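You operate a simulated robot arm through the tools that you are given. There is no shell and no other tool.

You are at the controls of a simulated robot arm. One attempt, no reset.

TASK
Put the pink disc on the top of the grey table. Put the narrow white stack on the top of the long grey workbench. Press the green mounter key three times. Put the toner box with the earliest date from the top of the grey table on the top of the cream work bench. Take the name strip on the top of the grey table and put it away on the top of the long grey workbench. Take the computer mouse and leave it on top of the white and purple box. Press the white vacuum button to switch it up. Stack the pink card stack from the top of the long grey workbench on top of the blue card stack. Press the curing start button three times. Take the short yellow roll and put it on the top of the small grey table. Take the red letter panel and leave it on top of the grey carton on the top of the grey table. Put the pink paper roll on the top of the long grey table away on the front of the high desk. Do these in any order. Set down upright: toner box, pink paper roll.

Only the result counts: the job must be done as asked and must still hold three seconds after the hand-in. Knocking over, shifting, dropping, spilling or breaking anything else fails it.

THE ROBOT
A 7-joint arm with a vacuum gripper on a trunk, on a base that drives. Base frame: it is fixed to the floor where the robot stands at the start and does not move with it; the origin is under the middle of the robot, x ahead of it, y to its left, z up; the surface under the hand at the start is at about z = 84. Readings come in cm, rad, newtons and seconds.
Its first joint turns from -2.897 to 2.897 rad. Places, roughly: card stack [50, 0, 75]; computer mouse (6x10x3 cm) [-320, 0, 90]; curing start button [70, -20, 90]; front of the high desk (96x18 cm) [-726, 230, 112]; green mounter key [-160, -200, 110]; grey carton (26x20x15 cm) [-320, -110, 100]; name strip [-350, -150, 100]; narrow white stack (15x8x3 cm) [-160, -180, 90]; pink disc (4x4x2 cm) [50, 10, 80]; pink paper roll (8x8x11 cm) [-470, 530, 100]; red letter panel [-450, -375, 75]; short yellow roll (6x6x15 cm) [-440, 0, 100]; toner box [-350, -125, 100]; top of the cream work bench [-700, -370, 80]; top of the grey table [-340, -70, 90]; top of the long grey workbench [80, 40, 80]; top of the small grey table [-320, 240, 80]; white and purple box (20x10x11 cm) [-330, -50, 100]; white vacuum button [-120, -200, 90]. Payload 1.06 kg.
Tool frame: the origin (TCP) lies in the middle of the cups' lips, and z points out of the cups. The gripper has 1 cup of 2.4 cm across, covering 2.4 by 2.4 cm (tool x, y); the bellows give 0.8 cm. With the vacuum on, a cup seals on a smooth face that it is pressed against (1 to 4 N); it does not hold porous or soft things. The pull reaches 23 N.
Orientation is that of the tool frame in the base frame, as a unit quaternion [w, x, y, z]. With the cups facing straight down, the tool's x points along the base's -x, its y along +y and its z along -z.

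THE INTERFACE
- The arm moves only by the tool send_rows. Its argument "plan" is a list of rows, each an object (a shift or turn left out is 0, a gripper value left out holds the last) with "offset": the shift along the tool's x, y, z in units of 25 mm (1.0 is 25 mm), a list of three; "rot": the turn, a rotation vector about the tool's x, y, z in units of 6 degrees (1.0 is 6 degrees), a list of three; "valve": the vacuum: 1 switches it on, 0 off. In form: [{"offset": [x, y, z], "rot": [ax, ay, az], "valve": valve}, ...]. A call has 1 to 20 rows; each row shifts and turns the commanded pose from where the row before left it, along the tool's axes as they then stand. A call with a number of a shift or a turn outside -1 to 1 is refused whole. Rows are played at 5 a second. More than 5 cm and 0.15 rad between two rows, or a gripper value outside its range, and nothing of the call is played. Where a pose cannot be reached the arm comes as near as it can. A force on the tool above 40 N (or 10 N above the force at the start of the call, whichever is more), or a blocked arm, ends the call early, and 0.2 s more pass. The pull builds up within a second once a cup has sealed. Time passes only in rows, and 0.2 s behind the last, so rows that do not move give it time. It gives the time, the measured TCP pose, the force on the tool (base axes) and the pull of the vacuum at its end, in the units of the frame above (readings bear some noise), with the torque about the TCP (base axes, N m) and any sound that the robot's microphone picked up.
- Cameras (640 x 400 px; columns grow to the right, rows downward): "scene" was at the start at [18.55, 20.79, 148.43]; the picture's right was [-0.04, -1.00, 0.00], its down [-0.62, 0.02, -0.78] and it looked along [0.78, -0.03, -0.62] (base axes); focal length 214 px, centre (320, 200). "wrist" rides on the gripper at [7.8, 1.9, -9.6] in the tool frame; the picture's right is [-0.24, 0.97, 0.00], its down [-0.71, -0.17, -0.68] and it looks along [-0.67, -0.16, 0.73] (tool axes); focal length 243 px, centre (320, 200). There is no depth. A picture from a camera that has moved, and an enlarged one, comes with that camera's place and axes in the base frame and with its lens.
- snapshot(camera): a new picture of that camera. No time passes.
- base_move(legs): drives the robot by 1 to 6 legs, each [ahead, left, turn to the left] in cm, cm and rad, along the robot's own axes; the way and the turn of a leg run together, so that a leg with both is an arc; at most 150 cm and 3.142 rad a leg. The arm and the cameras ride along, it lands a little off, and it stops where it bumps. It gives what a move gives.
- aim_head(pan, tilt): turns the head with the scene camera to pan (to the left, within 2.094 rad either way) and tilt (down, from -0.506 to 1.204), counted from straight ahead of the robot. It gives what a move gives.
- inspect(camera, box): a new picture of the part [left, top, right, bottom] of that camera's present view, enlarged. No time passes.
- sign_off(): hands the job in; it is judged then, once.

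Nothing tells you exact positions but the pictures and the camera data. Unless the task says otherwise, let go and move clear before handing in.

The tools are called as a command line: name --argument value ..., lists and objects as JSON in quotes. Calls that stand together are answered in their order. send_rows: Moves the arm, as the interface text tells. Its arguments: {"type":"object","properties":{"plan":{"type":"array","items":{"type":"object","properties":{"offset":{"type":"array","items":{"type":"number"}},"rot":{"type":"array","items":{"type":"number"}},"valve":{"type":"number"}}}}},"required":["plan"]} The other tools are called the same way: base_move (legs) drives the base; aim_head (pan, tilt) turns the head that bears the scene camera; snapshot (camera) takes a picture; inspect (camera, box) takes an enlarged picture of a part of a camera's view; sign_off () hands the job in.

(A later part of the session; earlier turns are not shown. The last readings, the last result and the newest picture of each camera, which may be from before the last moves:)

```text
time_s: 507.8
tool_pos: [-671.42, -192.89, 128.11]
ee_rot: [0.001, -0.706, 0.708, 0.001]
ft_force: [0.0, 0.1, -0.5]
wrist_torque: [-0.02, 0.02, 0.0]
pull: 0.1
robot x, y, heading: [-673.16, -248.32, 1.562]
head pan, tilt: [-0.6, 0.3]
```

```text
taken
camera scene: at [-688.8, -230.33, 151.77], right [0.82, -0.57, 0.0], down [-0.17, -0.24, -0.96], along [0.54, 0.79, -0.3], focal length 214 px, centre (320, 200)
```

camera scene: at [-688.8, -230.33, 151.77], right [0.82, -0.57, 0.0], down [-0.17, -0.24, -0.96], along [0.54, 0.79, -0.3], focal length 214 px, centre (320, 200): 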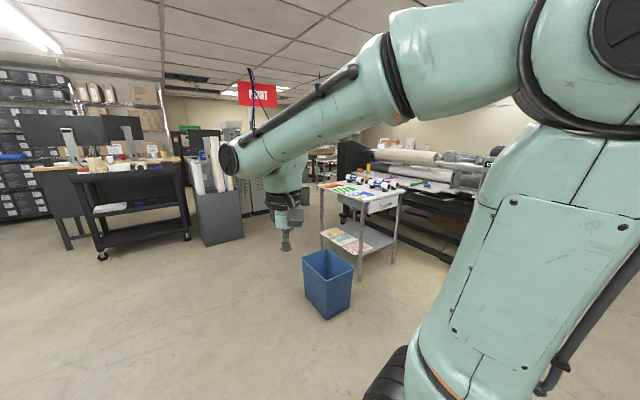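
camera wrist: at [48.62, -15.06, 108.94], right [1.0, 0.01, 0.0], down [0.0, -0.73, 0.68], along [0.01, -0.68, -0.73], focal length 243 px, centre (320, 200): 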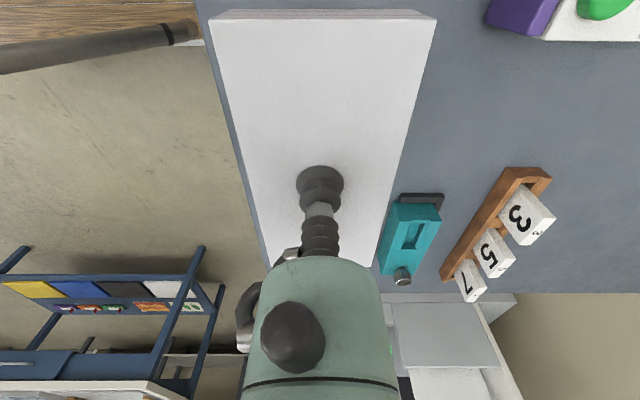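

Ahead: the high desk with a black cart, the roll bin (x≈-665..-612, y≈80–127), and the print table at right; the yellow roll is behind it. I'll drive up to [-690, 15] and turn to face +x.

base_move --legs '[[130, 8, 0], [130, 8, 0]]'

aim_head --pan -1.2 --tilt 0.4

snapshot --camera "scene"

aim_head --pan 0.0 --tilt 0.4

snapshot --camera "scene"

```text
time_s: 520.6
tool_pos: [-686.2, 68.49, 128.05]
ee_rot: [-0.002, 0.709, -0.705, -0.002]
ft_force: [-0.6, 0.7, -0.6]
wrist_torque: [0.05, -0.03, 0.0]
pull: 0.1
robot x, y, heading: [-687.44, 12.9, 1.575]
head pan, tilt: [-0.6, 0.3]
```

```text
time_s: 521.6
tool_pos: [-686.36, 68.5, 128.17]
ee_rot: [-0.001, 0.709, -0.705, -0.002]
ft_force: [-0.4, 0.5, -0.1]
wrist_torque: [0.0, 0.02, 0.01]
pull: 0.1
robot x, y, heading: [-687.6, 12.9, 1.571]
head pan, tilt: [-1.201, 0.4]
```

```text
taken
camera scene: at [-699.9, 26.48, 150.84], right [0.37, -0.93, 0.0], down [-0.36, -0.14, -0.92], along [0.86, 0.34, -0.39], focal length 214 px, centre (320, 200)
```

scene: 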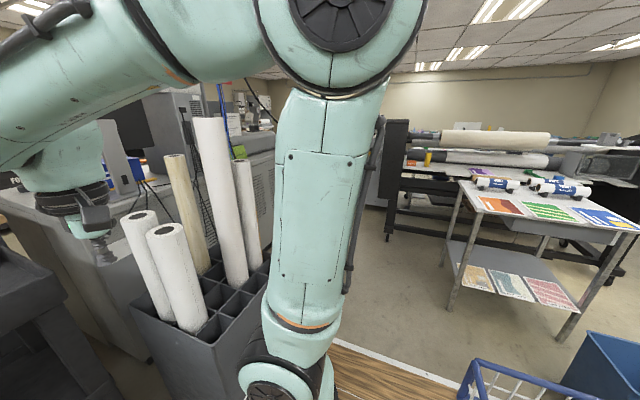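

```text
time_s: 523.0
tool_pos: [-686.39, 68.43, 128.23]
ee_rot: [-0.001, 0.709, -0.705, -0.001]
ft_force: [0.2, 0.3, 0.2]
wrist_torque: [0.0, -0.05, 0.0]
pull: 0.0
robot x, y, heading: [-687.59, 13.18, 1.574]
head pan, tilt: [0.0, 0.4]
```

```text
taken
camera scene: at [-708.55, 32.35, 150.84], right [1.0, 0.0, 0.0], down [0.0, -0.39, -0.92], along [0.0, 0.92, -0.39], focal length 214 px, centre (320, 200)
```

scene: 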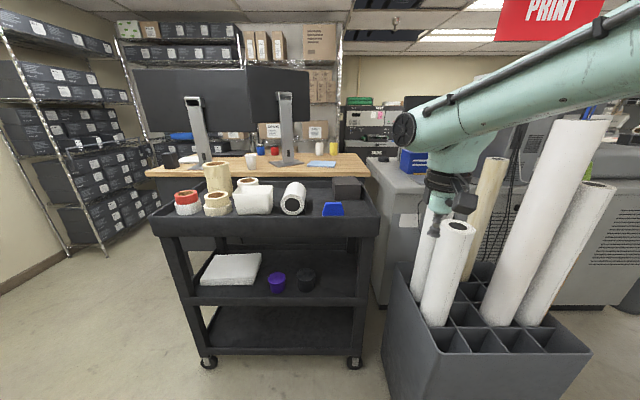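

The roll bin is closer than I like for turning here. I'll back off 40 cm, turn right to face +x, then sidestep left to y≈36.

base_move --legs '[[-42, 0, 0], [0, 0, -1.57], [0, 62, 0]]'

aim_head --pan 0.0 --tilt 0.4

snapshot --camera "scene"

inspect --camera "scene" --box '[260, 130, 480, 270]'

```text
time_s: 532.5
tool_pos: [-631.7, 33.22, 128.19]
ee_rot: [0.003, -0.003, 1.0, 0.0]
ft_force: [0.0, 0.3, -0.1]
wrist_torque: [0.0, 0.01, -0.02]
pull: 0.1
robot x, y, heading: [-687.06, 34.48, 0.003]
head pan, tilt: [0.0, 0.4]
```

```text
time_s: 533.1
tool_pos: [-631.79, 33.38, 128.27]
ee_rot: [0.002, -0.003, 1.0, 0.0]
ft_force: [-0.1, 0.0, -0.5]
wrist_torque: [-0.01, 0.01, 0.03]
pull: 0.2
robot x, y, heading: [-687.37, 34.37, 0.007]
head pan, tilt: [0.0, 0.4]
```

```text
taken
camera scene: at [-668.05, 55.51, 150.84], right [0.0, -1.0, 0.0], down [-0.39, 0.0, -0.92], along [0.92, 0.0, -0.39], focal length 214 px, centre (320, 200)
```

scene: 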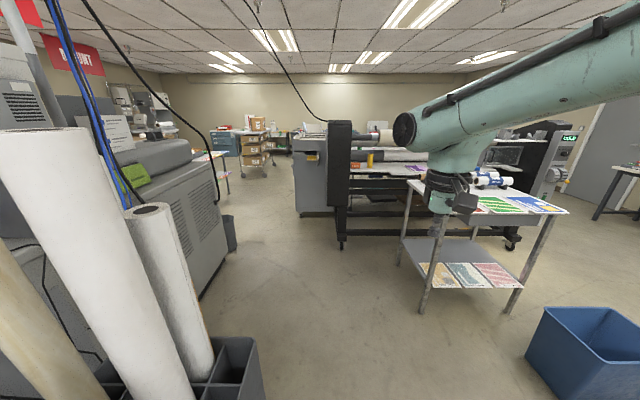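

```text
2.86 times, centred on (370, 200) of scene
camera zoom: at [-668.05, 55.51, 150.84], right [0.0, -1.0, 0.0], down [-0.39, 0.0, -0.92], along [0.92, 0.0, -0.39], focal length 613 px, centre (177, 200)
```

zoom: 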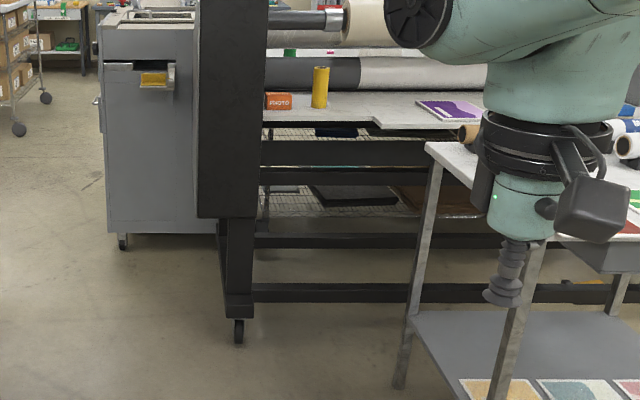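

The yellow roll stands on the laminator's back tray at about [-437, 1], beside an orange PHOTO box. The way is clear; I'll drive to about [-517, 12].

base_move --legs '[[90, -10, 0], [78, -12, 0]]'

aim_head --pan -0.3 --tilt 0.6

snapshot --camera "scene"

snapshot --camera "wrist"

```text
time_s: 541.7
tool_pos: [-462.51, 13.57, 128.23]
ee_rot: [0.002, -0.005, 1.0, 0.001]
ft_force: [-0.2, -0.4, -0.2]
wrist_torque: [0.01, 0.03, -0.01]
pull: 0.1
robot x, y, heading: [-518.14, 13.96, 0.008]
head pan, tilt: [0.0, 0.4]
```

```text
time_s: 542.5
tool_pos: [-462.48, 13.54, 128.18]
ee_rot: [0.002, -0.006, 1.0, 0.001]
ft_force: [-0.1, 0.3, 1.2]
wrist_torque: [0.02, -0.01, 0.0]
pull: 0.1
robot x, y, heading: [-518.14, 14.38, 0.005]
head pan, tilt: [-0.3, 0.6]
```

```text
taken
camera scene: at [-499.7, 33.09, 149.03], right [-0.29, -0.96, 0.0], down [-0.54, 0.16, -0.83], along [0.79, -0.24, -0.56], focal length 214 px, centre (320, 200)
```

scene: 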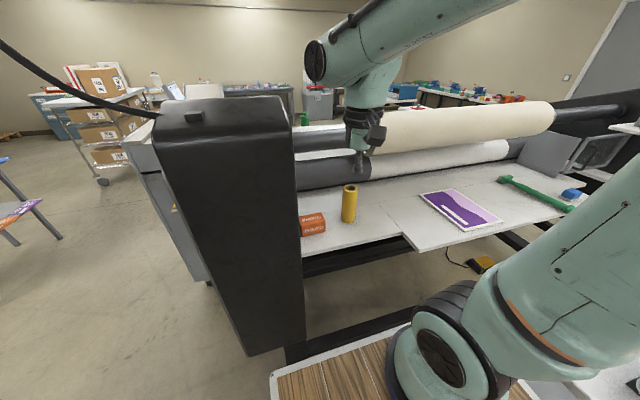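

```text
taken
camera wrist: at [-470.34, 15.4, 137.58], right [0.23, 0.97, 0.0], down [0.71, -0.16, 0.69], along [0.67, -0.15, -0.73], focal length 243 px, centre (320, 200)
```

wrist: 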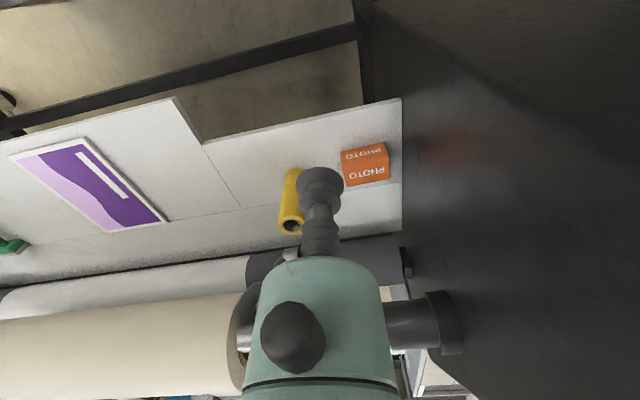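

The yellow roll looks like a tube with a hole in its end. I'll zoom in to see its top.

inspect --camera "wrist" --box '[250, 140, 410, 260]'

inspect --camera "scene" --box '[290, 160, 410, 250]'

```text
3.33 times, centred on (330, 200) of wrist
camera zoom: at [-470.34, 15.4, 137.58], right [0.23, 0.97, 0.0], down [0.71, -0.16, 0.69], along [0.67, -0.15, -0.73], focal length 809 px, centre (287, 200)
```

zoom: 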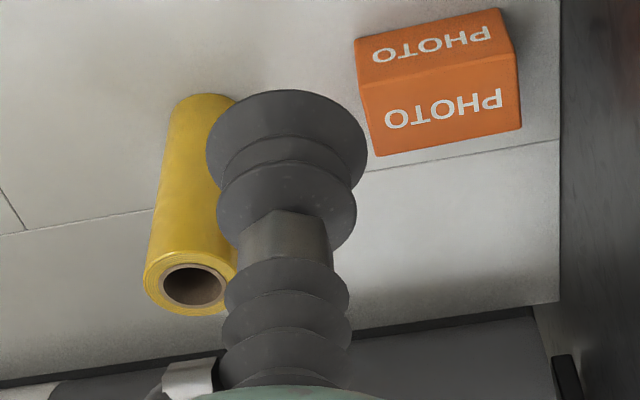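

```text
4.44 times, centred on (350, 205) of scene
camera zoom: at [-499.7, 33.09, 149.03], right [-0.29, -0.96, 0.0], down [-0.54, 0.16, -0.83], along [0.79, -0.24, -0.56], focal length 953 px, centre (187, 178)
```

zoom: 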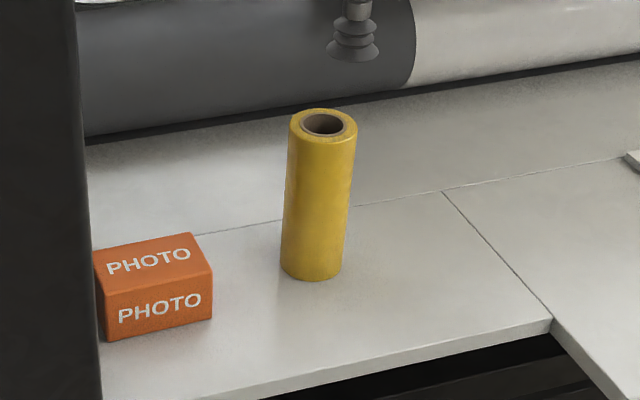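

The roll is a tube (hole ≈4 cm wide in a 6 cm end), so the cup can't seal on its top; I'll take it by its side with the tool horizontal. It stands at [-439.7, 3.3], top z≈109.4, tray z≈94.4. First I back off 30 cm to have room to tip the tool.

base_move --legs '[[-30, 0, 0]]'

send_rows --plan '[{"offset": [-1, -0.2, 0], "rot": [0, 0, 1]}, {"offset": [-1, 0, 0]}, {"offset": [-1, 0, 0]}, {"offset": [-1, 0, 0]}, {"offset": [-1, 0, 0]}, {"offset": [-1, 0, 0]}, {"offset": [-1, 0, 0]}, {"offset": [-1, 0, 0]}]'

```text
time_s: 544.5
tool_pos: [-492.23, 13.52, 128.19]
ee_rot: [0.002, -0.007, 1.0, 0.001]
ft_force: [0.8, -0.3, 0.8]
wrist_torque: [-0.01, 0.01, 0.01]
pull: 0.0
robot x, y, heading: [-547.64, 14.06, 0.012]
head pan, tilt: [-0.3, 0.6]
```

```text
time_s: 546.4
tool_pos: [-472.3, 11.42, 128.52]
ee_rot: [0.002, 0.045, 0.999, 0.002]
ft_force: [0.2, 0.3, -0.1]
wrist_torque: [0.0, 0.0, -0.01]
pull: 0.2
robot x, y, heading: [-548.07, 14.39, 0.016]
head pan, tilt: [-0.3, 0.6]
```

Now yaw the tool 90° about its axis (camera to the side), then tip it to horizontal.

send_rows --plan '[{"rot": [0, 0, 1]}, {"rot": [0, 0, 1]}, {"rot": [0, 0, 1]}, {"rot": [0, 0, 1]}, {"rot": [0, 0, 1]}, {"rot": [0, 0, 1]}, {"rot": [0, 0, 1]}, {"rot": [0, 0, 1]}, {"rot": [0, 0, 1]}, {"rot": [0, 0, 1]}, {"rot": [0, 0, 1]}, {"rot": [0, 0, 1]}, {"rot": [0, 0, 1]}, {"rot": [0, 0, 1]}, {"rot": [0, 0, 0.1]}]'

send_rows --plan '[{"rot": [-1, 0, 0]}, {"rot": [-1, 0, 0]}, {"rot": [-1, 0, 0]}, {"rot": [-1, 0, 0]}, {"rot": [-1, 0, 0]}]'

snapshot --camera "scene"

```text
time_s: 549.5
tool_pos: [-472.26, 11.57, 128.26]
ee_rot: [0.001, 0.706, 0.708, 0.002]
ft_force: [-0.3, -1.1, -0.1]
wrist_torque: [-0.01, -0.02, -0.01]
pull: 0.2
robot x, y, heading: [-548.13, 13.93, 0.011]
head pan, tilt: [-0.3, 0.6]
```

```text
time_s: 550.8
tool_pos: [-472.25, 11.4, 128.21]
ee_rot: [0.184, 0.682, 0.683, 0.186]
ft_force: [-0.6, 0.5, -0.3]
wrist_torque: [0.03, -0.03, -0.02]
pull: 0.1
robot x, y, heading: [-547.71, 14.25, 0.012]
head pan, tilt: [-0.3, 0.6]
```

```text
taken
camera scene: at [-529.52, 32.82, 149.02], right [-0.28, -0.96, 0.0], down [-0.54, 0.16, -0.82], along [0.79, -0.23, -0.57], focal length 214 px, centre (320, 200)
```

scene: 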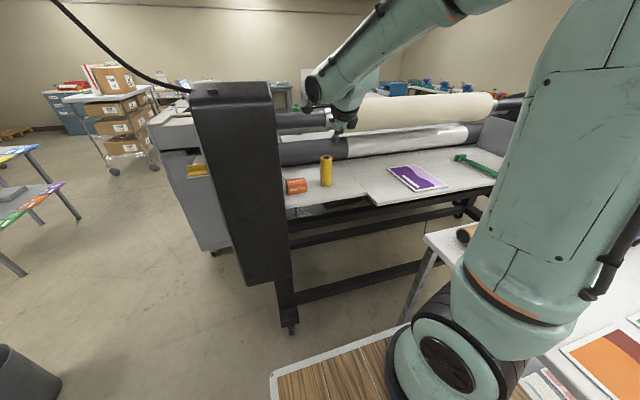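

Tipping works as intended (30° so far). Continuing to 90°.

send_rows --plan '[{"rot": [-1, 0, 0]}, {"rot": [-1, 0, 0]}, {"rot": [-1, 0, 0]}, {"rot": [-1, 0, 0]}, {"rot": [-1, 0, 0]}]'

send_rows --plan '[{"rot": [-1, 0, 0]}, {"rot": [-1, 0, 0]}, {"rot": [-1, 0, 0]}, {"rot": [-1, 0, 0]}, {"rot": [-1, 0, 0]}, {"offset": [0, 0, 0]}]'

snapshot --camera "scene"

snapshot --camera "wrist"

```text
time_s: 552.0
tool_pos: [-472.71, 13.34, 130.39]
ee_rot: [0.323, 0.608, 0.631, 0.357]
ft_force: [1.7, -9.3, 1.3]
wrist_torque: [0.45, 0.11, 0.68]
pull: 0.1
out of reach, approached as far as the arm can: row 3, 4
robot x, y, heading: [-547.81, 13.93, 0.016]
head pan, tilt: [-0.3, 0.6]
```

```text
time_s: 553.4
tool_pos: [-472.61, 11.04, 130.3]
ee_rot: [0.481, 0.516, 0.506, 0.496]
ft_force: [0.7, -0.1, -1.1]
wrist_torque: [0.01, -0.04, 0.01]
pull: 0.0
robot x, y, heading: [-547.75, 14.16, 0.014]
head pan, tilt: [-0.3, 0.6]
```

```text
taken
camera scene: at [-529.54, 32.83, 149.02], right [-0.28, -0.96, 0.0], down [-0.54, 0.16, -0.83], along [0.79, -0.23, -0.56], focal length 214 px, centre (320, 200)
```

scene: 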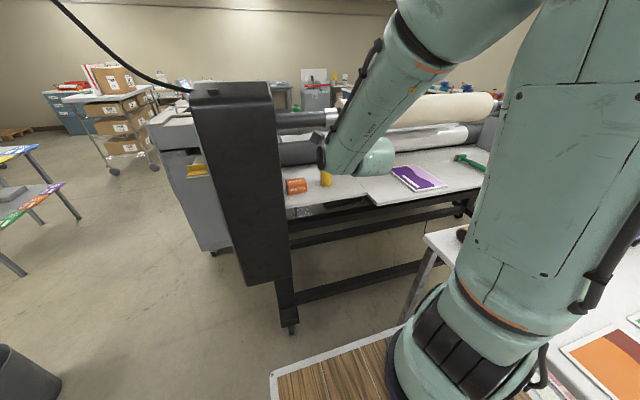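

```text
taken
camera wrist: at [-482.16, 18.8, 132.69], right [0.04, -0.26, 0.97], down [-0.69, -0.71, -0.16], along [0.72, -0.66, -0.21], focal length 243 px, centre (320, 200)
```

wrist: 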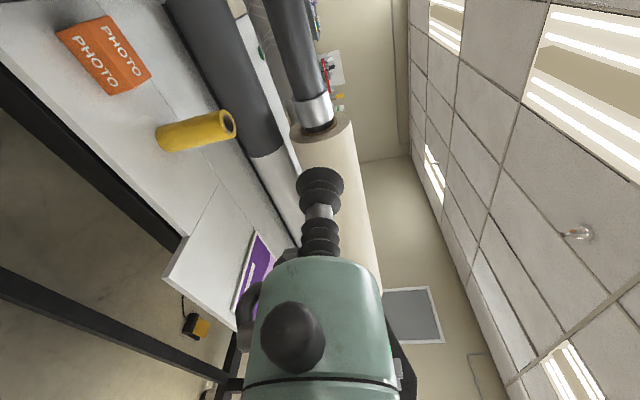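

The tool is now horizontal pointing at +x with the camera to its left side. Letting it settle and checking.

send_rows --plan '[{"offset": [0, 0, 0]}, {"offset": [0, 0, 0]}]'

```text
time_s: 554.0
tool_pos: [-472.7, 11.0, 130.33]
ee_rot: [0.482, 0.515, 0.506, 0.496]
ft_force: [-0.2, 0.3, -0.2]
wrist_torque: [0.0, 0.01, -0.01]
pull: 0.1
robot x, y, heading: [-547.52, 13.91, 0.013]
head pan, tilt: [-0.3, 0.6]
```

Now lowering to grip height while shifting to y≈3.3, still well in front of the tray.

send_rows --plan '[{"offset": [-0.4, -1, 0]}, {"offset": [-0.4, -1, 0]}, {"offset": [-0.4, -1, 0]}, {"offset": [-0.4, -1, 0]}, {"offset": [-0.4, -1, 0]}, {"offset": [-0.4, -1, 0]}]'

snapshot --camera "scene"

snapshot --camera "wrist"

```text
time_s: 555.5
tool_pos: [-473.94, 7.6, 125.35]
ee_rot: [0.645, 0.324, 0.572, 0.391]
ft_force: [0.3, 0.0, 0.0]
wrist_torque: [0.01, -0.06, 0.03]
pull: 0.0
robot x, y, heading: [-547.26, 13.95, 0.009]
head pan, tilt: [-0.3, 0.6]
stopped in row 6: the arm was blocked; the commanded pose is now the measured one
```

```text
taken
camera scene: at [-529.5, 32.77, 149.02], right [-0.28, -0.96, 0.0], down [-0.54, 0.16, -0.82], along [0.79, -0.23, -0.57], focal length 214 px, centre (320, 200)
```

scene: 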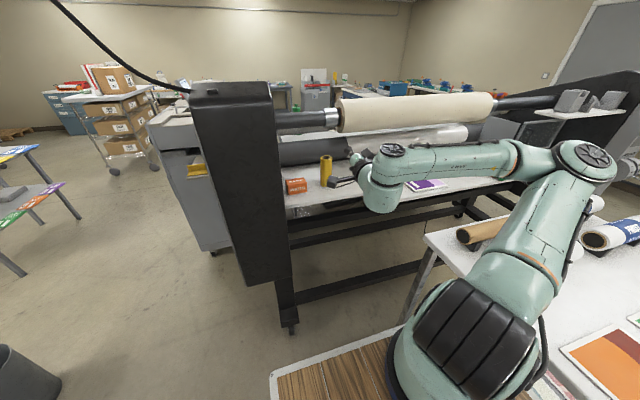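

```text
taken
camera wrist: at [-483.35, 15.2, 121.85], right [-0.14, 0.27, 0.95], down [-0.68, -0.72, 0.1], along [0.72, -0.64, 0.28], focal length 243 px, centre (320, 200)
```

wrist: 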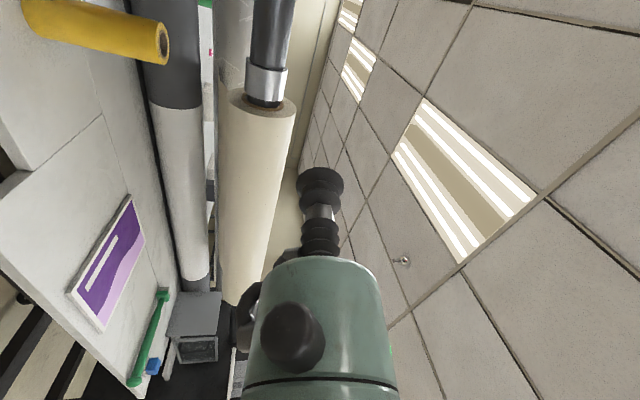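

The arm bunched up with its elbow swung out, because the target was too close to the body for a horizontal tool. I'll back it out: raise a little and extend forward to open the elbow, in small steps.

send_rows --plan '[{"offset": [-0.48, 0.865, 0.136]}, {"offset": [-0.48, 0.865, 0.136]}]'

snapshot --camera "scene"

```text
time_s: 556.1
tool_pos: [-473.95, 7.67, 130.42]
ee_rot: [0.644, 0.324, 0.573, 0.389]
ft_force: [0.1, -0.7, -0.6]
wrist_torque: [-0.03, 0.01, 0.0]
pull: 0.1
robot x, y, heading: [-547.82, 14.24, 0.015]
head pan, tilt: [-0.3, 0.6]
```

```text
taken
camera scene: at [-529.49, 32.78, 149.02], right [-0.28, -0.96, 0.0], down [-0.54, 0.16, -0.82], along [0.79, -0.23, -0.57], focal length 214 px, centre (320, 200)
```

scene: 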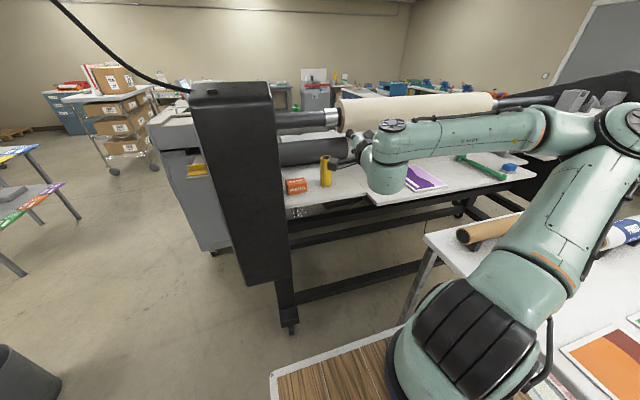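

send_rows --plan '[{"offset": [-0.48, 0.865, 0.136]}, {"offset": [0, 0, 1]}, {"offset": [0, 0, 1]}, {"offset": [0, 0, 1]}]'

snapshot --camera "scene"

```text
time_s: 557.1
tool_pos: [-466.57, 7.88, 133.81]
ee_rot: [0.645, 0.324, 0.572, 0.39]
ft_force: [0.3, 0.2, -0.1]
wrist_torque: [0.01, -0.02, 0.02]
pull: 0.0
robot x, y, heading: [-547.76, 13.93, 0.013]
head pan, tilt: [-0.3, 0.6]
```

```text
taken
camera scene: at [-529.54, 32.77, 149.03], right [-0.28, -0.96, 0.0], down [-0.54, 0.16, -0.83], along [0.79, -0.23, -0.56], focal length 214 px, centre (320, 200)
```

scene: 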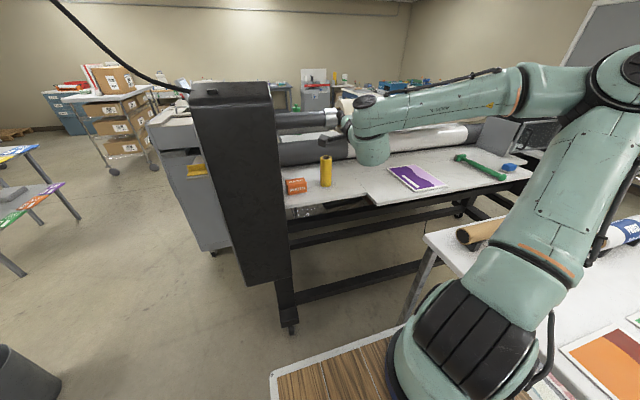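

The elbow is opening up. I'll extend further forward at this height while rolling the camera towards the upper side.

send_rows --plan '[{"offset": [0, 0, 0.9], "rot": [0, 0, 1]}, {"offset": [0, 0, 0.9], "rot": [0, 0, 1]}, {"offset": [0, 0, 0.9], "rot": [0, 0, 1]}, {"offset": [0, 0, 0.9], "rot": [0, 0, 1]}, {"offset": [0, 0, 0.9], "rot": [0, 0, 1]}, {"offset": [0, 0, 0]}]'

snapshot --camera "scene"

snapshot --camera "wrist"

```text
time_s: 558.5
tool_pos: [-455.39, 8.28, 135.34]
ee_rot: [0.522, 0.462, 0.468, 0.543]
ft_force: [0.8, -0.3, 0.1]
wrist_torque: [0.01, 0.02, 0.0]
pull: 0.1
robot x, y, heading: [-547.53, 13.64, 0.007]
head pan, tilt: [-0.3, 0.6]
```

```text
taken
camera scene: at [-529.53, 32.8, 149.02], right [-0.28, -0.96, 0.0], down [-0.54, 0.16, -0.83], along [0.79, -0.23, -0.56], focal length 214 px, centre (320, 200)
```

scene: 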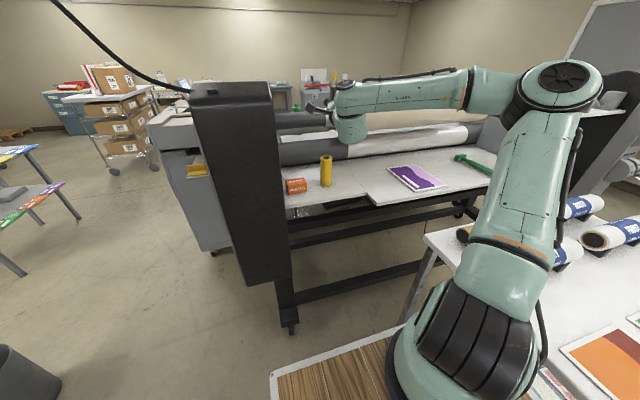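

```text
taken
camera wrist: at [-465.3, 15.8, 135.91], right [-0.12, -0.25, 0.96], down [-0.63, -0.72, -0.27], along [0.76, -0.64, -0.07], focal length 243 px, centre (320, 200)
```

wrist: 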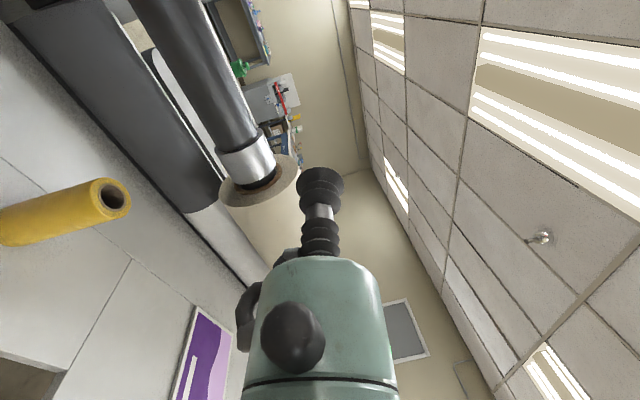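

Good posture now. Levelling the tool and lowering in steps, keeping about 12 cm short of the roll.

send_rows --plan '[{"offset": [-0.2, -0.8, 0], "rot": [0.65, 0, 0]}, {"offset": [-0.2, -0.8, 0], "rot": [0.65, 0, 0]}, {"offset": [-0.2, -0.9, 0]}, {"offset": [-0.2, -0.9, 0]}]'

snapshot --camera "scene"

```text
time_s: 559.5
tool_pos: [-454.87, 6.57, 126.81]
ee_rot: [0.49, 0.495, 0.504, 0.511]
ft_force: [-0.5, 0.3, 0.3]
wrist_torque: [-0.02, -0.02, 0.0]
pull: 0.1
robot x, y, heading: [-547.63, 14.0, 0.013]
head pan, tilt: [-0.3, 0.6]
```

```text
taken
camera scene: at [-529.54, 32.8, 149.02], right [-0.28, -0.96, 0.0], down [-0.54, 0.16, -0.83], along [0.79, -0.23, -0.56], focal length 214 px, centre (320, 200)
```

scene: 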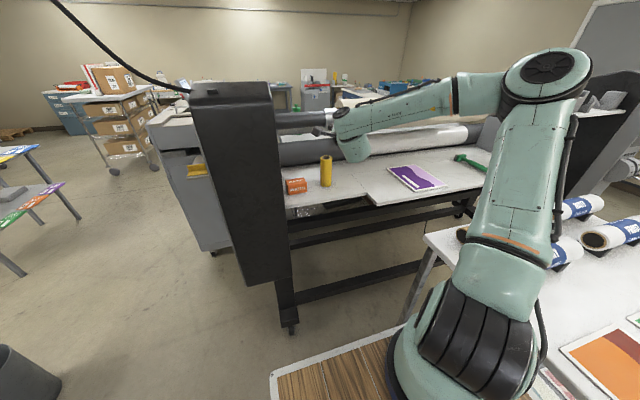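

Level now and the elbow is up. Continuing down.

send_rows --plan '[{"offset": [-0.1, -1, 0]}, {"offset": [-0.1, -1, 0]}, {"offset": [-0.1, -1, 0]}, {"offset": [-0.1, -1, 0]}]'

snapshot --camera "scene"

snapshot --camera "wrist"

```text
time_s: 560.5
tool_pos: [-455.03, 5.48, 116.92]
ee_rot: [0.489, 0.495, 0.505, 0.511]
ft_force: [-0.5, 0.9, 0.5]
wrist_torque: [0.0, 0.02, 0.0]
pull: 0.0
robot x, y, heading: [-547.72, 14.09, 0.006]
head pan, tilt: [-0.3, 0.6]
```

```text
taken
camera scene: at [-529.54, 32.8, 149.02], right [-0.28, -0.96, 0.0], down [-0.54, 0.16, -0.83], along [0.79, -0.23, -0.56], focal length 214 px, centre (320, 200)
```

scene: 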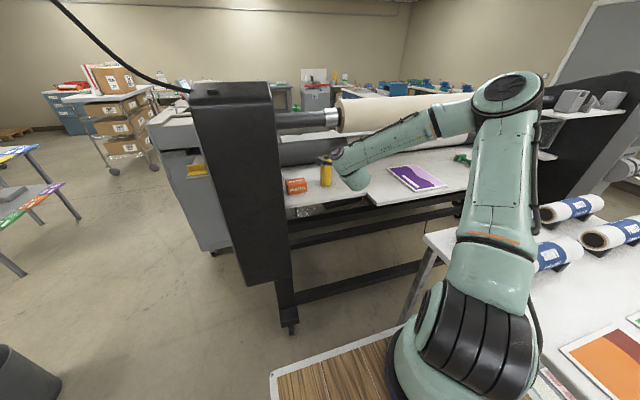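

```text
taken
camera wrist: at [-464.82, 13.03, 118.79], right [0.01, -0.25, 0.97], down [-0.66, -0.73, -0.18], along [0.75, -0.64, -0.17], focal length 243 px, centre (320, 200)
```

wrist: 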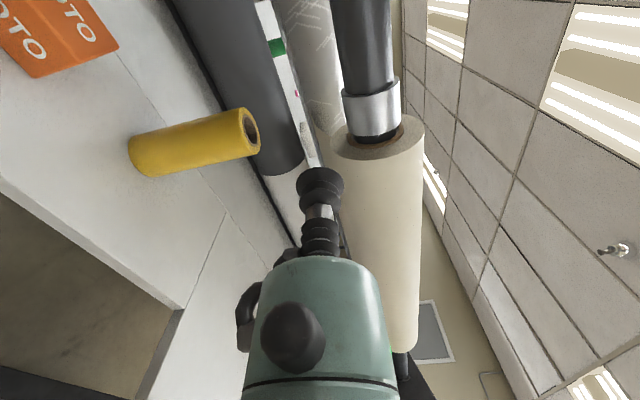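

The roll's axis is at about [-440, 3.4], from z≈94 to 108.5. Lowering to z≈102 and aligning in y.

send_rows --plan '[{"offset": [-0.16, -1, 0]}, {"offset": [-0.16, -1, 0]}, {"offset": [-0.16, -1, 0]}, {"offset": [-0.16, -1, 0]}, {"offset": [-0.16, -1, 0]}, {"offset": [-0.16, -0.9, 0]}]'

snapshot --camera "scene"

snapshot --camera "wrist"

```text
time_s: 562.0
tool_pos: [-454.86, 3.17, 102.27]
ee_rot: [0.49, 0.494, 0.505, 0.511]
ft_force: [0.6, -0.3, 0.1]
wrist_torque: [0.04, 0.01, -0.01]
pull: 0.1
robot x, y, heading: [-547.61, 14.29, 0.011]
head pan, tilt: [-0.3, 0.6]
```

```text
taken
camera scene: at [-529.54, 32.8, 149.02], right [-0.28, -0.96, 0.0], down [-0.54, 0.16, -0.83], along [0.79, -0.23, -0.56], focal length 214 px, centre (320, 200)
```

scene: 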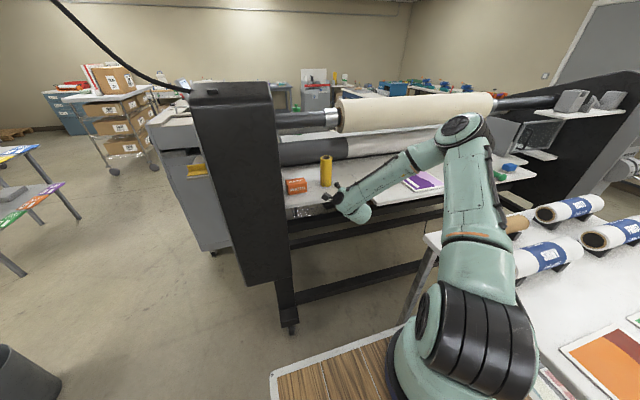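

```text
taken
camera wrist: at [-464.62, 10.66, 104.13], right [0.01, -0.25, 0.97], down [-0.66, -0.73, -0.18], along [0.75, -0.64, -0.17], focal length 243 px, centre (320, 200)
```

wrist: 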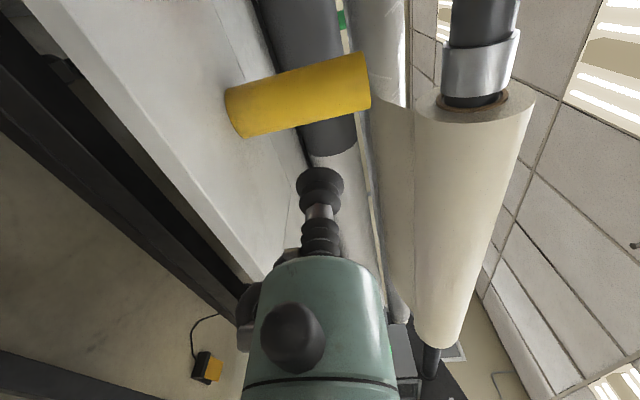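

Aligned: the tool's axis meets the roll's body squarely at mid-height. Advancing towards it, then creeping with vacuum on.

send_rows --plan '[{"offset": [0, 0, 0.9]}, {"offset": [0, 0, 0.9]}, {"offset": [0, 0, 0.9]}, {"offset": [0, 0, 0.7]}, {"offset": [0, 0, 0], "valve": 1}]'

snapshot --camera "wrist"

inspect --camera "scene" --box '[270, 140, 400, 230]'

```text
time_s: 563.1
tool_pos: [-446.33, 3.63, 102.31]
ee_rot: [0.49, 0.495, 0.504, 0.51]
ft_force: [0.4, -0.3, 0.1]
wrist_torque: [-0.02, 0.04, -0.01]
pull: 0.1
robot x, y, heading: [-547.28, 14.15, 0.014]
head pan, tilt: [-0.3, 0.6]
```

```text
taken
camera wrist: at [-456.08, 11.06, 104.16], right [0.01, -0.25, 0.97], down [-0.66, -0.73, -0.18], along [0.75, -0.64, -0.17], focal length 243 px, centre (320, 200)
```

wrist: 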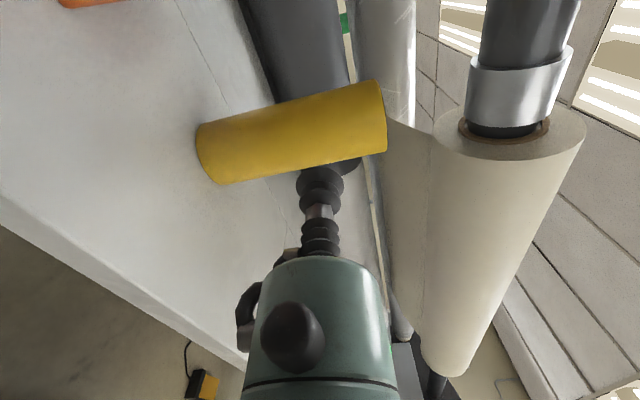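

```text
4.44 times, centred on (335, 185) of scene
camera zoom: at [-529.52, 32.8, 149.02], right [-0.28, -0.96, 0.0], down [-0.54, 0.16, -0.83], along [0.79, -0.23, -0.56], focal length 953 px, centre (253, 267)
```

zoom: 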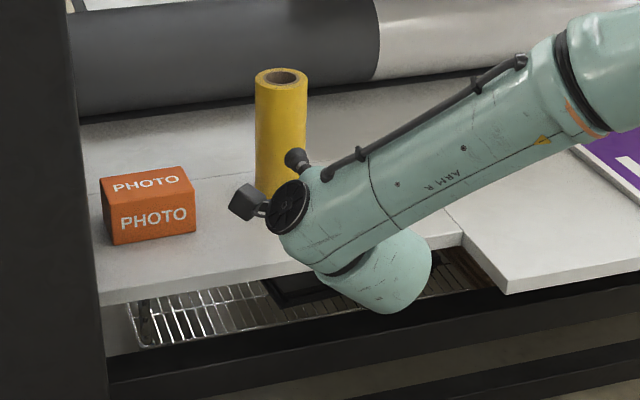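

The geometry checks out: the cup will meet the face that points at me. Creeping forward.

send_rows --plan '[{"offset": [0, 0, 0.3]}, {"offset": [0, 0, 0.3]}, {"offset": [0, 0, 0.2]}, {"offset": [0, 0, 0.15]}, {"offset": [0, 0, 0]}]'

send_rows --plan '[{"offset": [0, 0, 0.12]}, {"offset": [0, 0, 0]}]'

```text
time_s: 564.4
tool_pos: [-444.0, 3.71, 102.19]
ee_rot: [0.49, 0.495, 0.505, 0.51]
ft_force: [0.6, 0.2, -0.1]
wrist_torque: [-0.01, -0.01, -0.03]
pull: 0.1
robot x, y, heading: [-547.72, 13.91, 0.015]
head pan, tilt: [-0.3, 0.6]
```

```text
time_s: 565.0
tool_pos: [-443.65, 3.69, 102.31]
ee_rot: [0.49, 0.495, 0.504, 0.51]
ft_force: [0.1, -0.8, -1.0]
wrist_torque: [-0.02, -0.03, 0.0]
pull: 0.1
robot x, y, heading: [-547.51, 14.08, 0.01]
head pan, tilt: [-0.3, 0.6]
```

send_rows --plan '[{"offset": [0, 0, 0.12]}, {"offset": [0, 0, 0.0]}]'

send_rows --plan '[{"offset": [0, 0, 0.1]}, {"offset": [0, 0, 0]}]'

inspect --camera "wrist" --box '[200, 80, 420, 240]'

```text
time_s: 565.5
tool_pos: [-443.37, 3.7, 102.17]
ee_rot: [0.49, 0.495, 0.504, 0.51]
ft_force: [-0.4, 0.1, 0.3]
wrist_torque: [-0.01, 0.0, 0.0]
pull: 0.1
robot x, y, heading: [-547.58, 13.88, 0.016]
head pan, tilt: [-0.3, 0.6]
```

```text
time_s: 566.1
tool_pos: [-443.19, 3.66, 102.16]
ee_rot: [0.489, 0.495, 0.505, 0.51]
ft_force: [0.4, -0.8, 1.0]
wrist_torque: [-0.04, 0.0, -0.02]
pull: 0.1
robot x, y, heading: [-547.68, 14.28, 0.015]
head pan, tilt: [-0.3, 0.6]
```

```text
2.50 times, centred on (310, 160) of wrist
camera zoom: at [-452.96, 11.17, 104.04], right [0.01, -0.25, 0.97], down [-0.66, -0.73, -0.18], along [0.75, -0.64, -0.17], focal length 606 px, centre (345, 300)
```

zoom: 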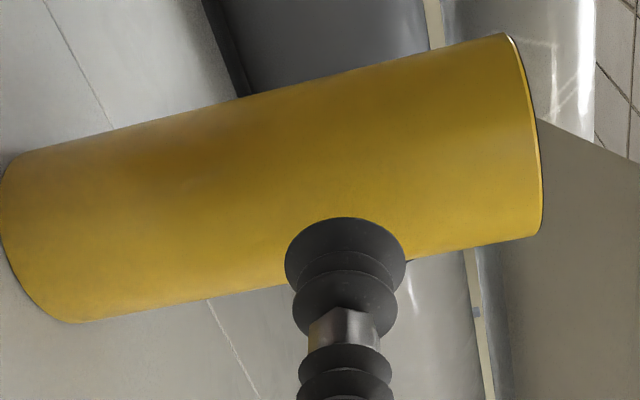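

Almost touching. A few more small steps.

send_rows --plan '[{"offset": [0.06, 0, 0.12]}, {"offset": [0, 0, 0.0]}]'

send_rows --plan '[{"offset": [0, 0, 0.1]}, {"offset": [0, 0, 0]}]'

```text
time_s: 566.8
tool_pos: [-442.87, 3.81, 102.14]
ee_rot: [0.49, 0.496, 0.504, 0.51]
ft_force: [0.5, 0.5, 0.5]
wrist_torque: [0.02, 0.01, 0.0]
pull: 0.1
robot x, y, heading: [-547.64, 14.29, 0.013]
head pan, tilt: [-0.3, 0.6]
```

```text
time_s: 567.4
tool_pos: [-442.59, 3.81, 102.23]
ee_rot: [0.49, 0.496, 0.505, 0.51]
ft_force: [0.3, 0.2, -0.1]
wrist_torque: [0.0, 0.01, 0.01]
pull: 0.1
robot x, y, heading: [-547.51, 13.89, 0.013]
head pan, tilt: [-0.3, 0.6]
```

send_rows --plan '[{"offset": [0, 0, 0.1]}, {"offset": [0, 0, 0.0]}]'

send_rows --plan '[{"offset": [0, 0, 0.1]}, {"offset": [0, 0, 0]}]'

inspect --camera "wrist" --box '[200, 80, 420, 240]'

```text
time_s: 568.0
tool_pos: [-442.43, 3.8, 102.31]
ee_rot: [0.489, 0.495, 0.505, 0.51]
ft_force: [-0.7, 0.0, -0.1]
wrist_torque: [0.04, 0.01, 0.0]
pull: 0.2
robot x, y, heading: [-547.8, 14.18, 0.015]
head pan, tilt: [-0.3, 0.6]
```

```text
time_s: 568.5
tool_pos: [-442.09, 3.86, 102.3]
ee_rot: [0.49, 0.495, 0.505, 0.51]
ft_force: [-0.6, -0.3, 0.3]
wrist_torque: [0.02, 0.01, 0.03]
pull: 0.0
robot x, y, heading: [-547.51, 14.3, 0.015]
head pan, tilt: [-0.3, 0.6]
```

```text
2.50 times, centred on (310, 160) of wrist
camera zoom: at [-451.89, 11.33, 104.08], right [0.01, -0.25, 0.97], down [-0.66, -0.73, -0.18], along [0.75, -0.64, -0.17], focal length 606 px, centre (345, 300)
```

zoom: 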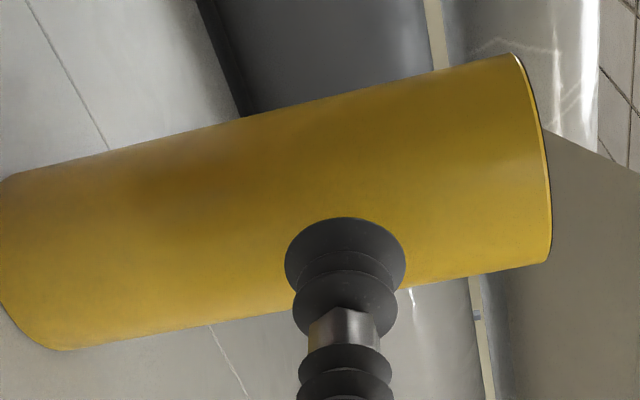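

send_rows --plan '[{"offset": [0, 0, 0.1]}, {"offset": [0, 0, 0.0]}]'

send_rows --plan '[{"offset": [0, 0, 0.1]}, {"offset": [0, 0, 0]}]'

```text
time_s: 569.1
tool_pos: [-441.76, 3.89, 102.21]
ee_rot: [0.49, 0.495, 0.505, 0.51]
ft_force: [-0.3, 0.0, -0.2]
wrist_torque: [-0.01, -0.02, -0.02]
pull: 0.1
robot x, y, heading: [-547.53, 14.13, 0.012]
head pan, tilt: [-0.3, 0.6]
```

```text
time_s: 569.8
tool_pos: [-441.46, 3.78, 102.25]
ee_rot: [0.489, 0.495, 0.505, 0.51]
ft_force: [-0.6, 0.4, -0.7]
wrist_torque: [0.0, 0.0, 0.0]
pull: 0.1
robot x, y, heading: [-547.62, 14.34, 0.013]
head pan, tilt: [-0.3, 0.6]
```

send_rows --plan '[{"offset": [0, 0, 0.1]}, {"offset": [0, 0, 0.0]}]'

inspect --camera "wrist" --box '[200, 80, 420, 240]'

inspect --camera "scene" --box '[270, 140, 400, 230]'

```text
time_s: 570.4
tool_pos: [-441.25, 3.83, 102.34]
ee_rot: [0.489, 0.495, 0.505, 0.51]
ft_force: [-0.2, -0.2, 0.0]
wrist_torque: [0.02, 0.0, 0.0]
pull: 0.1
robot x, y, heading: [-547.53, 14.27, 0.012]
head pan, tilt: [-0.3, 0.6]
```

```text
2.50 times, centred on (310, 160) of wrist
camera zoom: at [-451.06, 11.37, 104.09], right [0.01, -0.25, 0.97], down [-0.66, -0.73, -0.18], along [0.75, -0.64, -0.17], focal length 606 px, centre (345, 300)
```

zoom: 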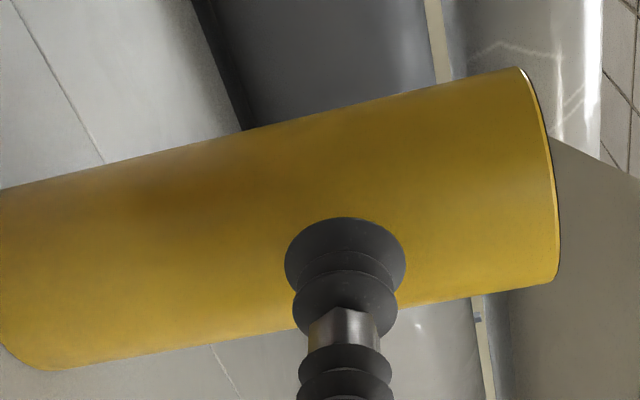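

```text
4.44 times, centred on (335, 185) of scene
camera zoom: at [-529.52, 32.8, 149.02], right [-0.28, -0.96, 0.0], down [-0.54, 0.16, -0.83], along [0.79, -0.23, -0.56], focal length 953 px, centre (253, 267)
```

zoom: 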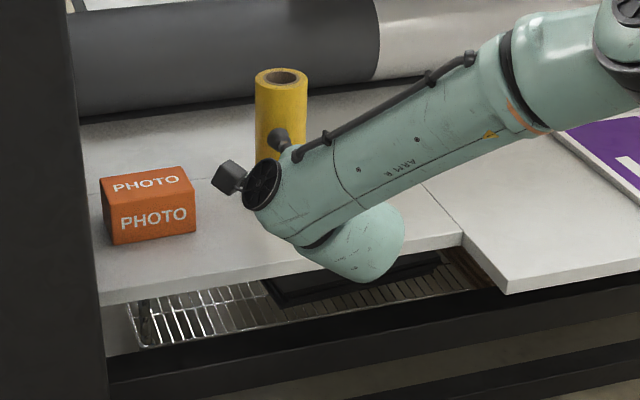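

Bearings to the roll's edges show its axis is really nearer [-436.3, 1.9], so I'm 1.9 cm off sideways and 2 cm short. I'll correct sideways first, then continue.

send_rows --plan '[{"offset": [-0.4, 0, 0]}, {"offset": [-0.36, 0, 0]}, {"offset": [0, 0, 0.15]}, {"offset": [0, 0, 0.15]}, {"offset": [0, 0, 0.0]}]'

inspect --camera "wrist" --box '[200, 80, 420, 240]'

```text
time_s: 571.5
tool_pos: [-440.54, 1.93, 102.27]
ee_rot: [0.489, 0.496, 0.505, 0.51]
ft_force: [-0.2, -0.1, -0.6]
wrist_torque: [0.03, -0.04, 0.03]
pull: 0.0
robot x, y, heading: [-548.01, 14.07, 0.013]
head pan, tilt: [-0.3, 0.6]
```

```text
2.50 times, centred on (310, 160) of wrist
camera zoom: at [-450.28, 9.46, 104.06], right [0.01, -0.25, 0.97], down [-0.66, -0.73, -0.18], along [0.75, -0.64, -0.17], focal length 606 px, centre (345, 300)
```

zoom: 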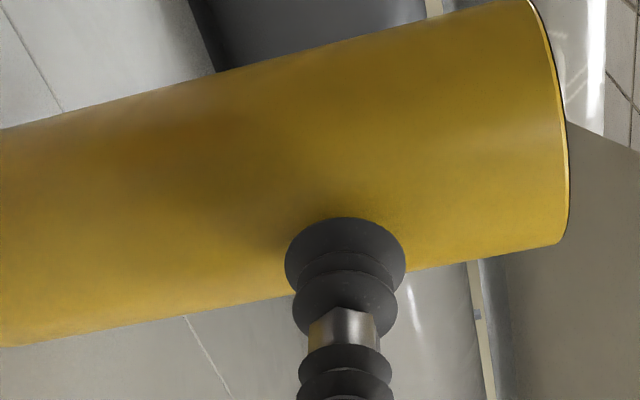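

Now aligned with the axis (y≈1.9); the face is about 1.4 cm ahead. Creeping on.

send_rows --plan '[{"offset": [0, 0, 0.15]}, {"offset": [0, 0, 0.15]}, {"offset": [0, 0, 0.1]}, {"offset": [0, 0, 0.0]}]'

send_rows --plan '[{"offset": [0, 0, 0.1]}, {"offset": [0, 0, 0.0]}]'

```text
time_s: 572.5
tool_pos: [-439.63, 1.99, 102.27]
ee_rot: [0.491, 0.495, 0.503, 0.511]
ft_force: [0.8, 0.0, 0.6]
wrist_torque: [-0.06, 0.0, -0.02]
pull: 22.9
robot x, y, heading: [-547.44, 14.23, 0.013]
head pan, tilt: [-0.3, 0.6]
```

```text
time_s: 573.1
tool_pos: [-439.28, 2.14, 102.2]
ee_rot: [0.489, 0.495, 0.505, 0.511]
ft_force: [-0.1, 1.4, 4.4]
wrist_torque: [0.01, 0.0, -0.01]
pull: 22.7
robot x, y, heading: [-547.86, 14.23, 0.012]
head pan, tilt: [-0.3, 0.6]
```

Sealed on the roll's side (22.9 N). Lifting it slowly straight up.

send_rows --plan '[{"offset": [0, 0.2, 0]}, {"offset": [0, 0.3, 0]}, {"offset": [0, 0.5, 0]}, {"offset": [0, 0.5, 0]}, {"offset": [0, 0, 0]}]'

inspect --camera "scene" --box '[270, 110, 400, 230]'

snapshot --camera "wrist"

```text
time_s: 574.4
tool_pos: [-439.15, 2.03, 105.97]
ee_rot: [0.49, 0.495, 0.504, 0.511]
ft_force: [0.8, 0.3, -3.6]
wrist_torque: [-0.01, 0.12, -0.03]
pull: 22.5
robot x, y, heading: [-547.48, 13.96, 0.015]
head pan, tilt: [-0.3, 0.6]
```

```text
3.33 times, centred on (335, 170) of scene
camera zoom: at [-529.51, 32.8, 149.02], right [-0.28, -0.96, 0.0], down [-0.54, 0.16, -0.82], along [0.79, -0.23, -0.57], focal length 715 px, centre (270, 300)
```

zoom: 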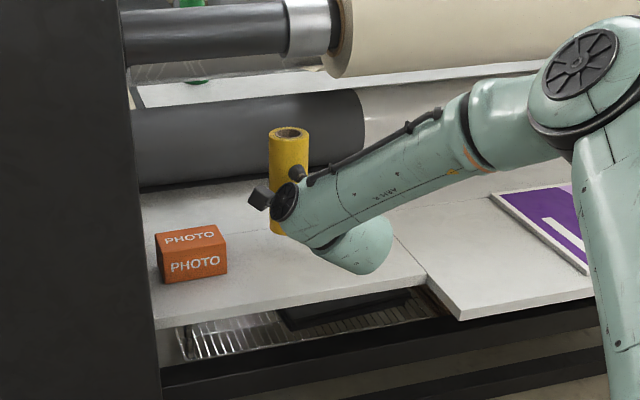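

```text
taken
camera wrist: at [-448.99, 9.53, 107.83], right [0.01, -0.25, 0.97], down [-0.66, -0.73, -0.18], along [0.75, -0.64, -0.17], focal length 243 px, centre (320, 200)
```

wrist: 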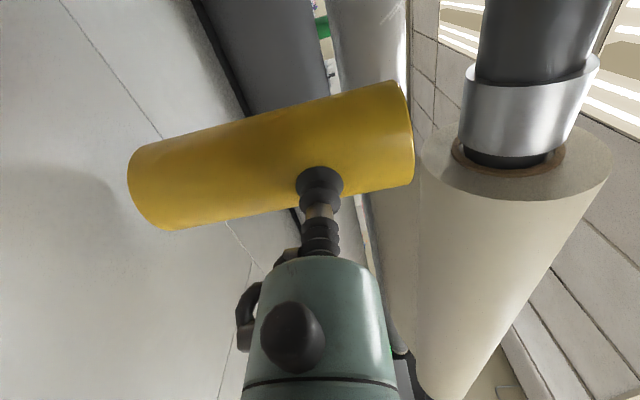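

The roll is held (3.6 N). I'll pull straight back from the laminator with the base.

base_move --legs '[[-35, 0, 0]]'

aim_head --pan -0.2 --tilt 0.5

snapshot --camera "scene"

```text
time_s: 576.6
tool_pos: [-474.23, 1.32, 106.05]
ee_rot: [0.491, 0.495, 0.504, 0.51]
ft_force: [0.4, 0.4, -2.1]
wrist_torque: [-0.02, 0.08, -0.01]
pull: 22.6
robot x, y, heading: [-582.5, 13.62, 0.006]
head pan, tilt: [-0.3, 0.6]
```

```text
time_s: 577.3
tool_pos: [-474.19, 1.27, 105.99]
ee_rot: [0.49, 0.496, 0.504, 0.51]
ft_force: [0.0, -0.5, -2.1]
wrist_torque: [0.0, 0.05, 0.03]
pull: 22.9
robot x, y, heading: [-582.12, 13.75, 0.012]
head pan, tilt: [-0.201, 0.499]
```

```text
taken
camera scene: at [-563.91, 33.14, 149.92], right [-0.19, -0.98, 0.0], down [-0.47, 0.09, -0.88], along [0.86, -0.17, -0.48], focal length 214 px, centre (320, 200)
```

scene: 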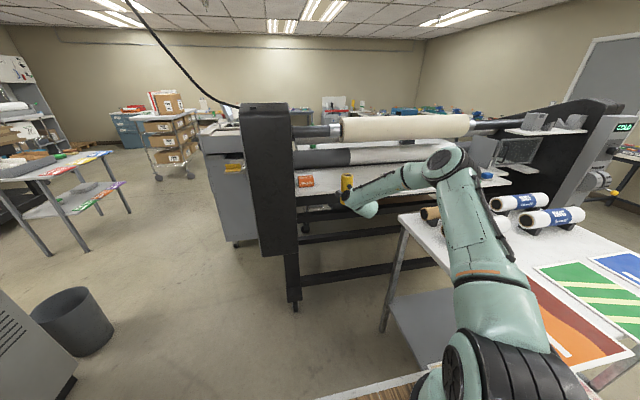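

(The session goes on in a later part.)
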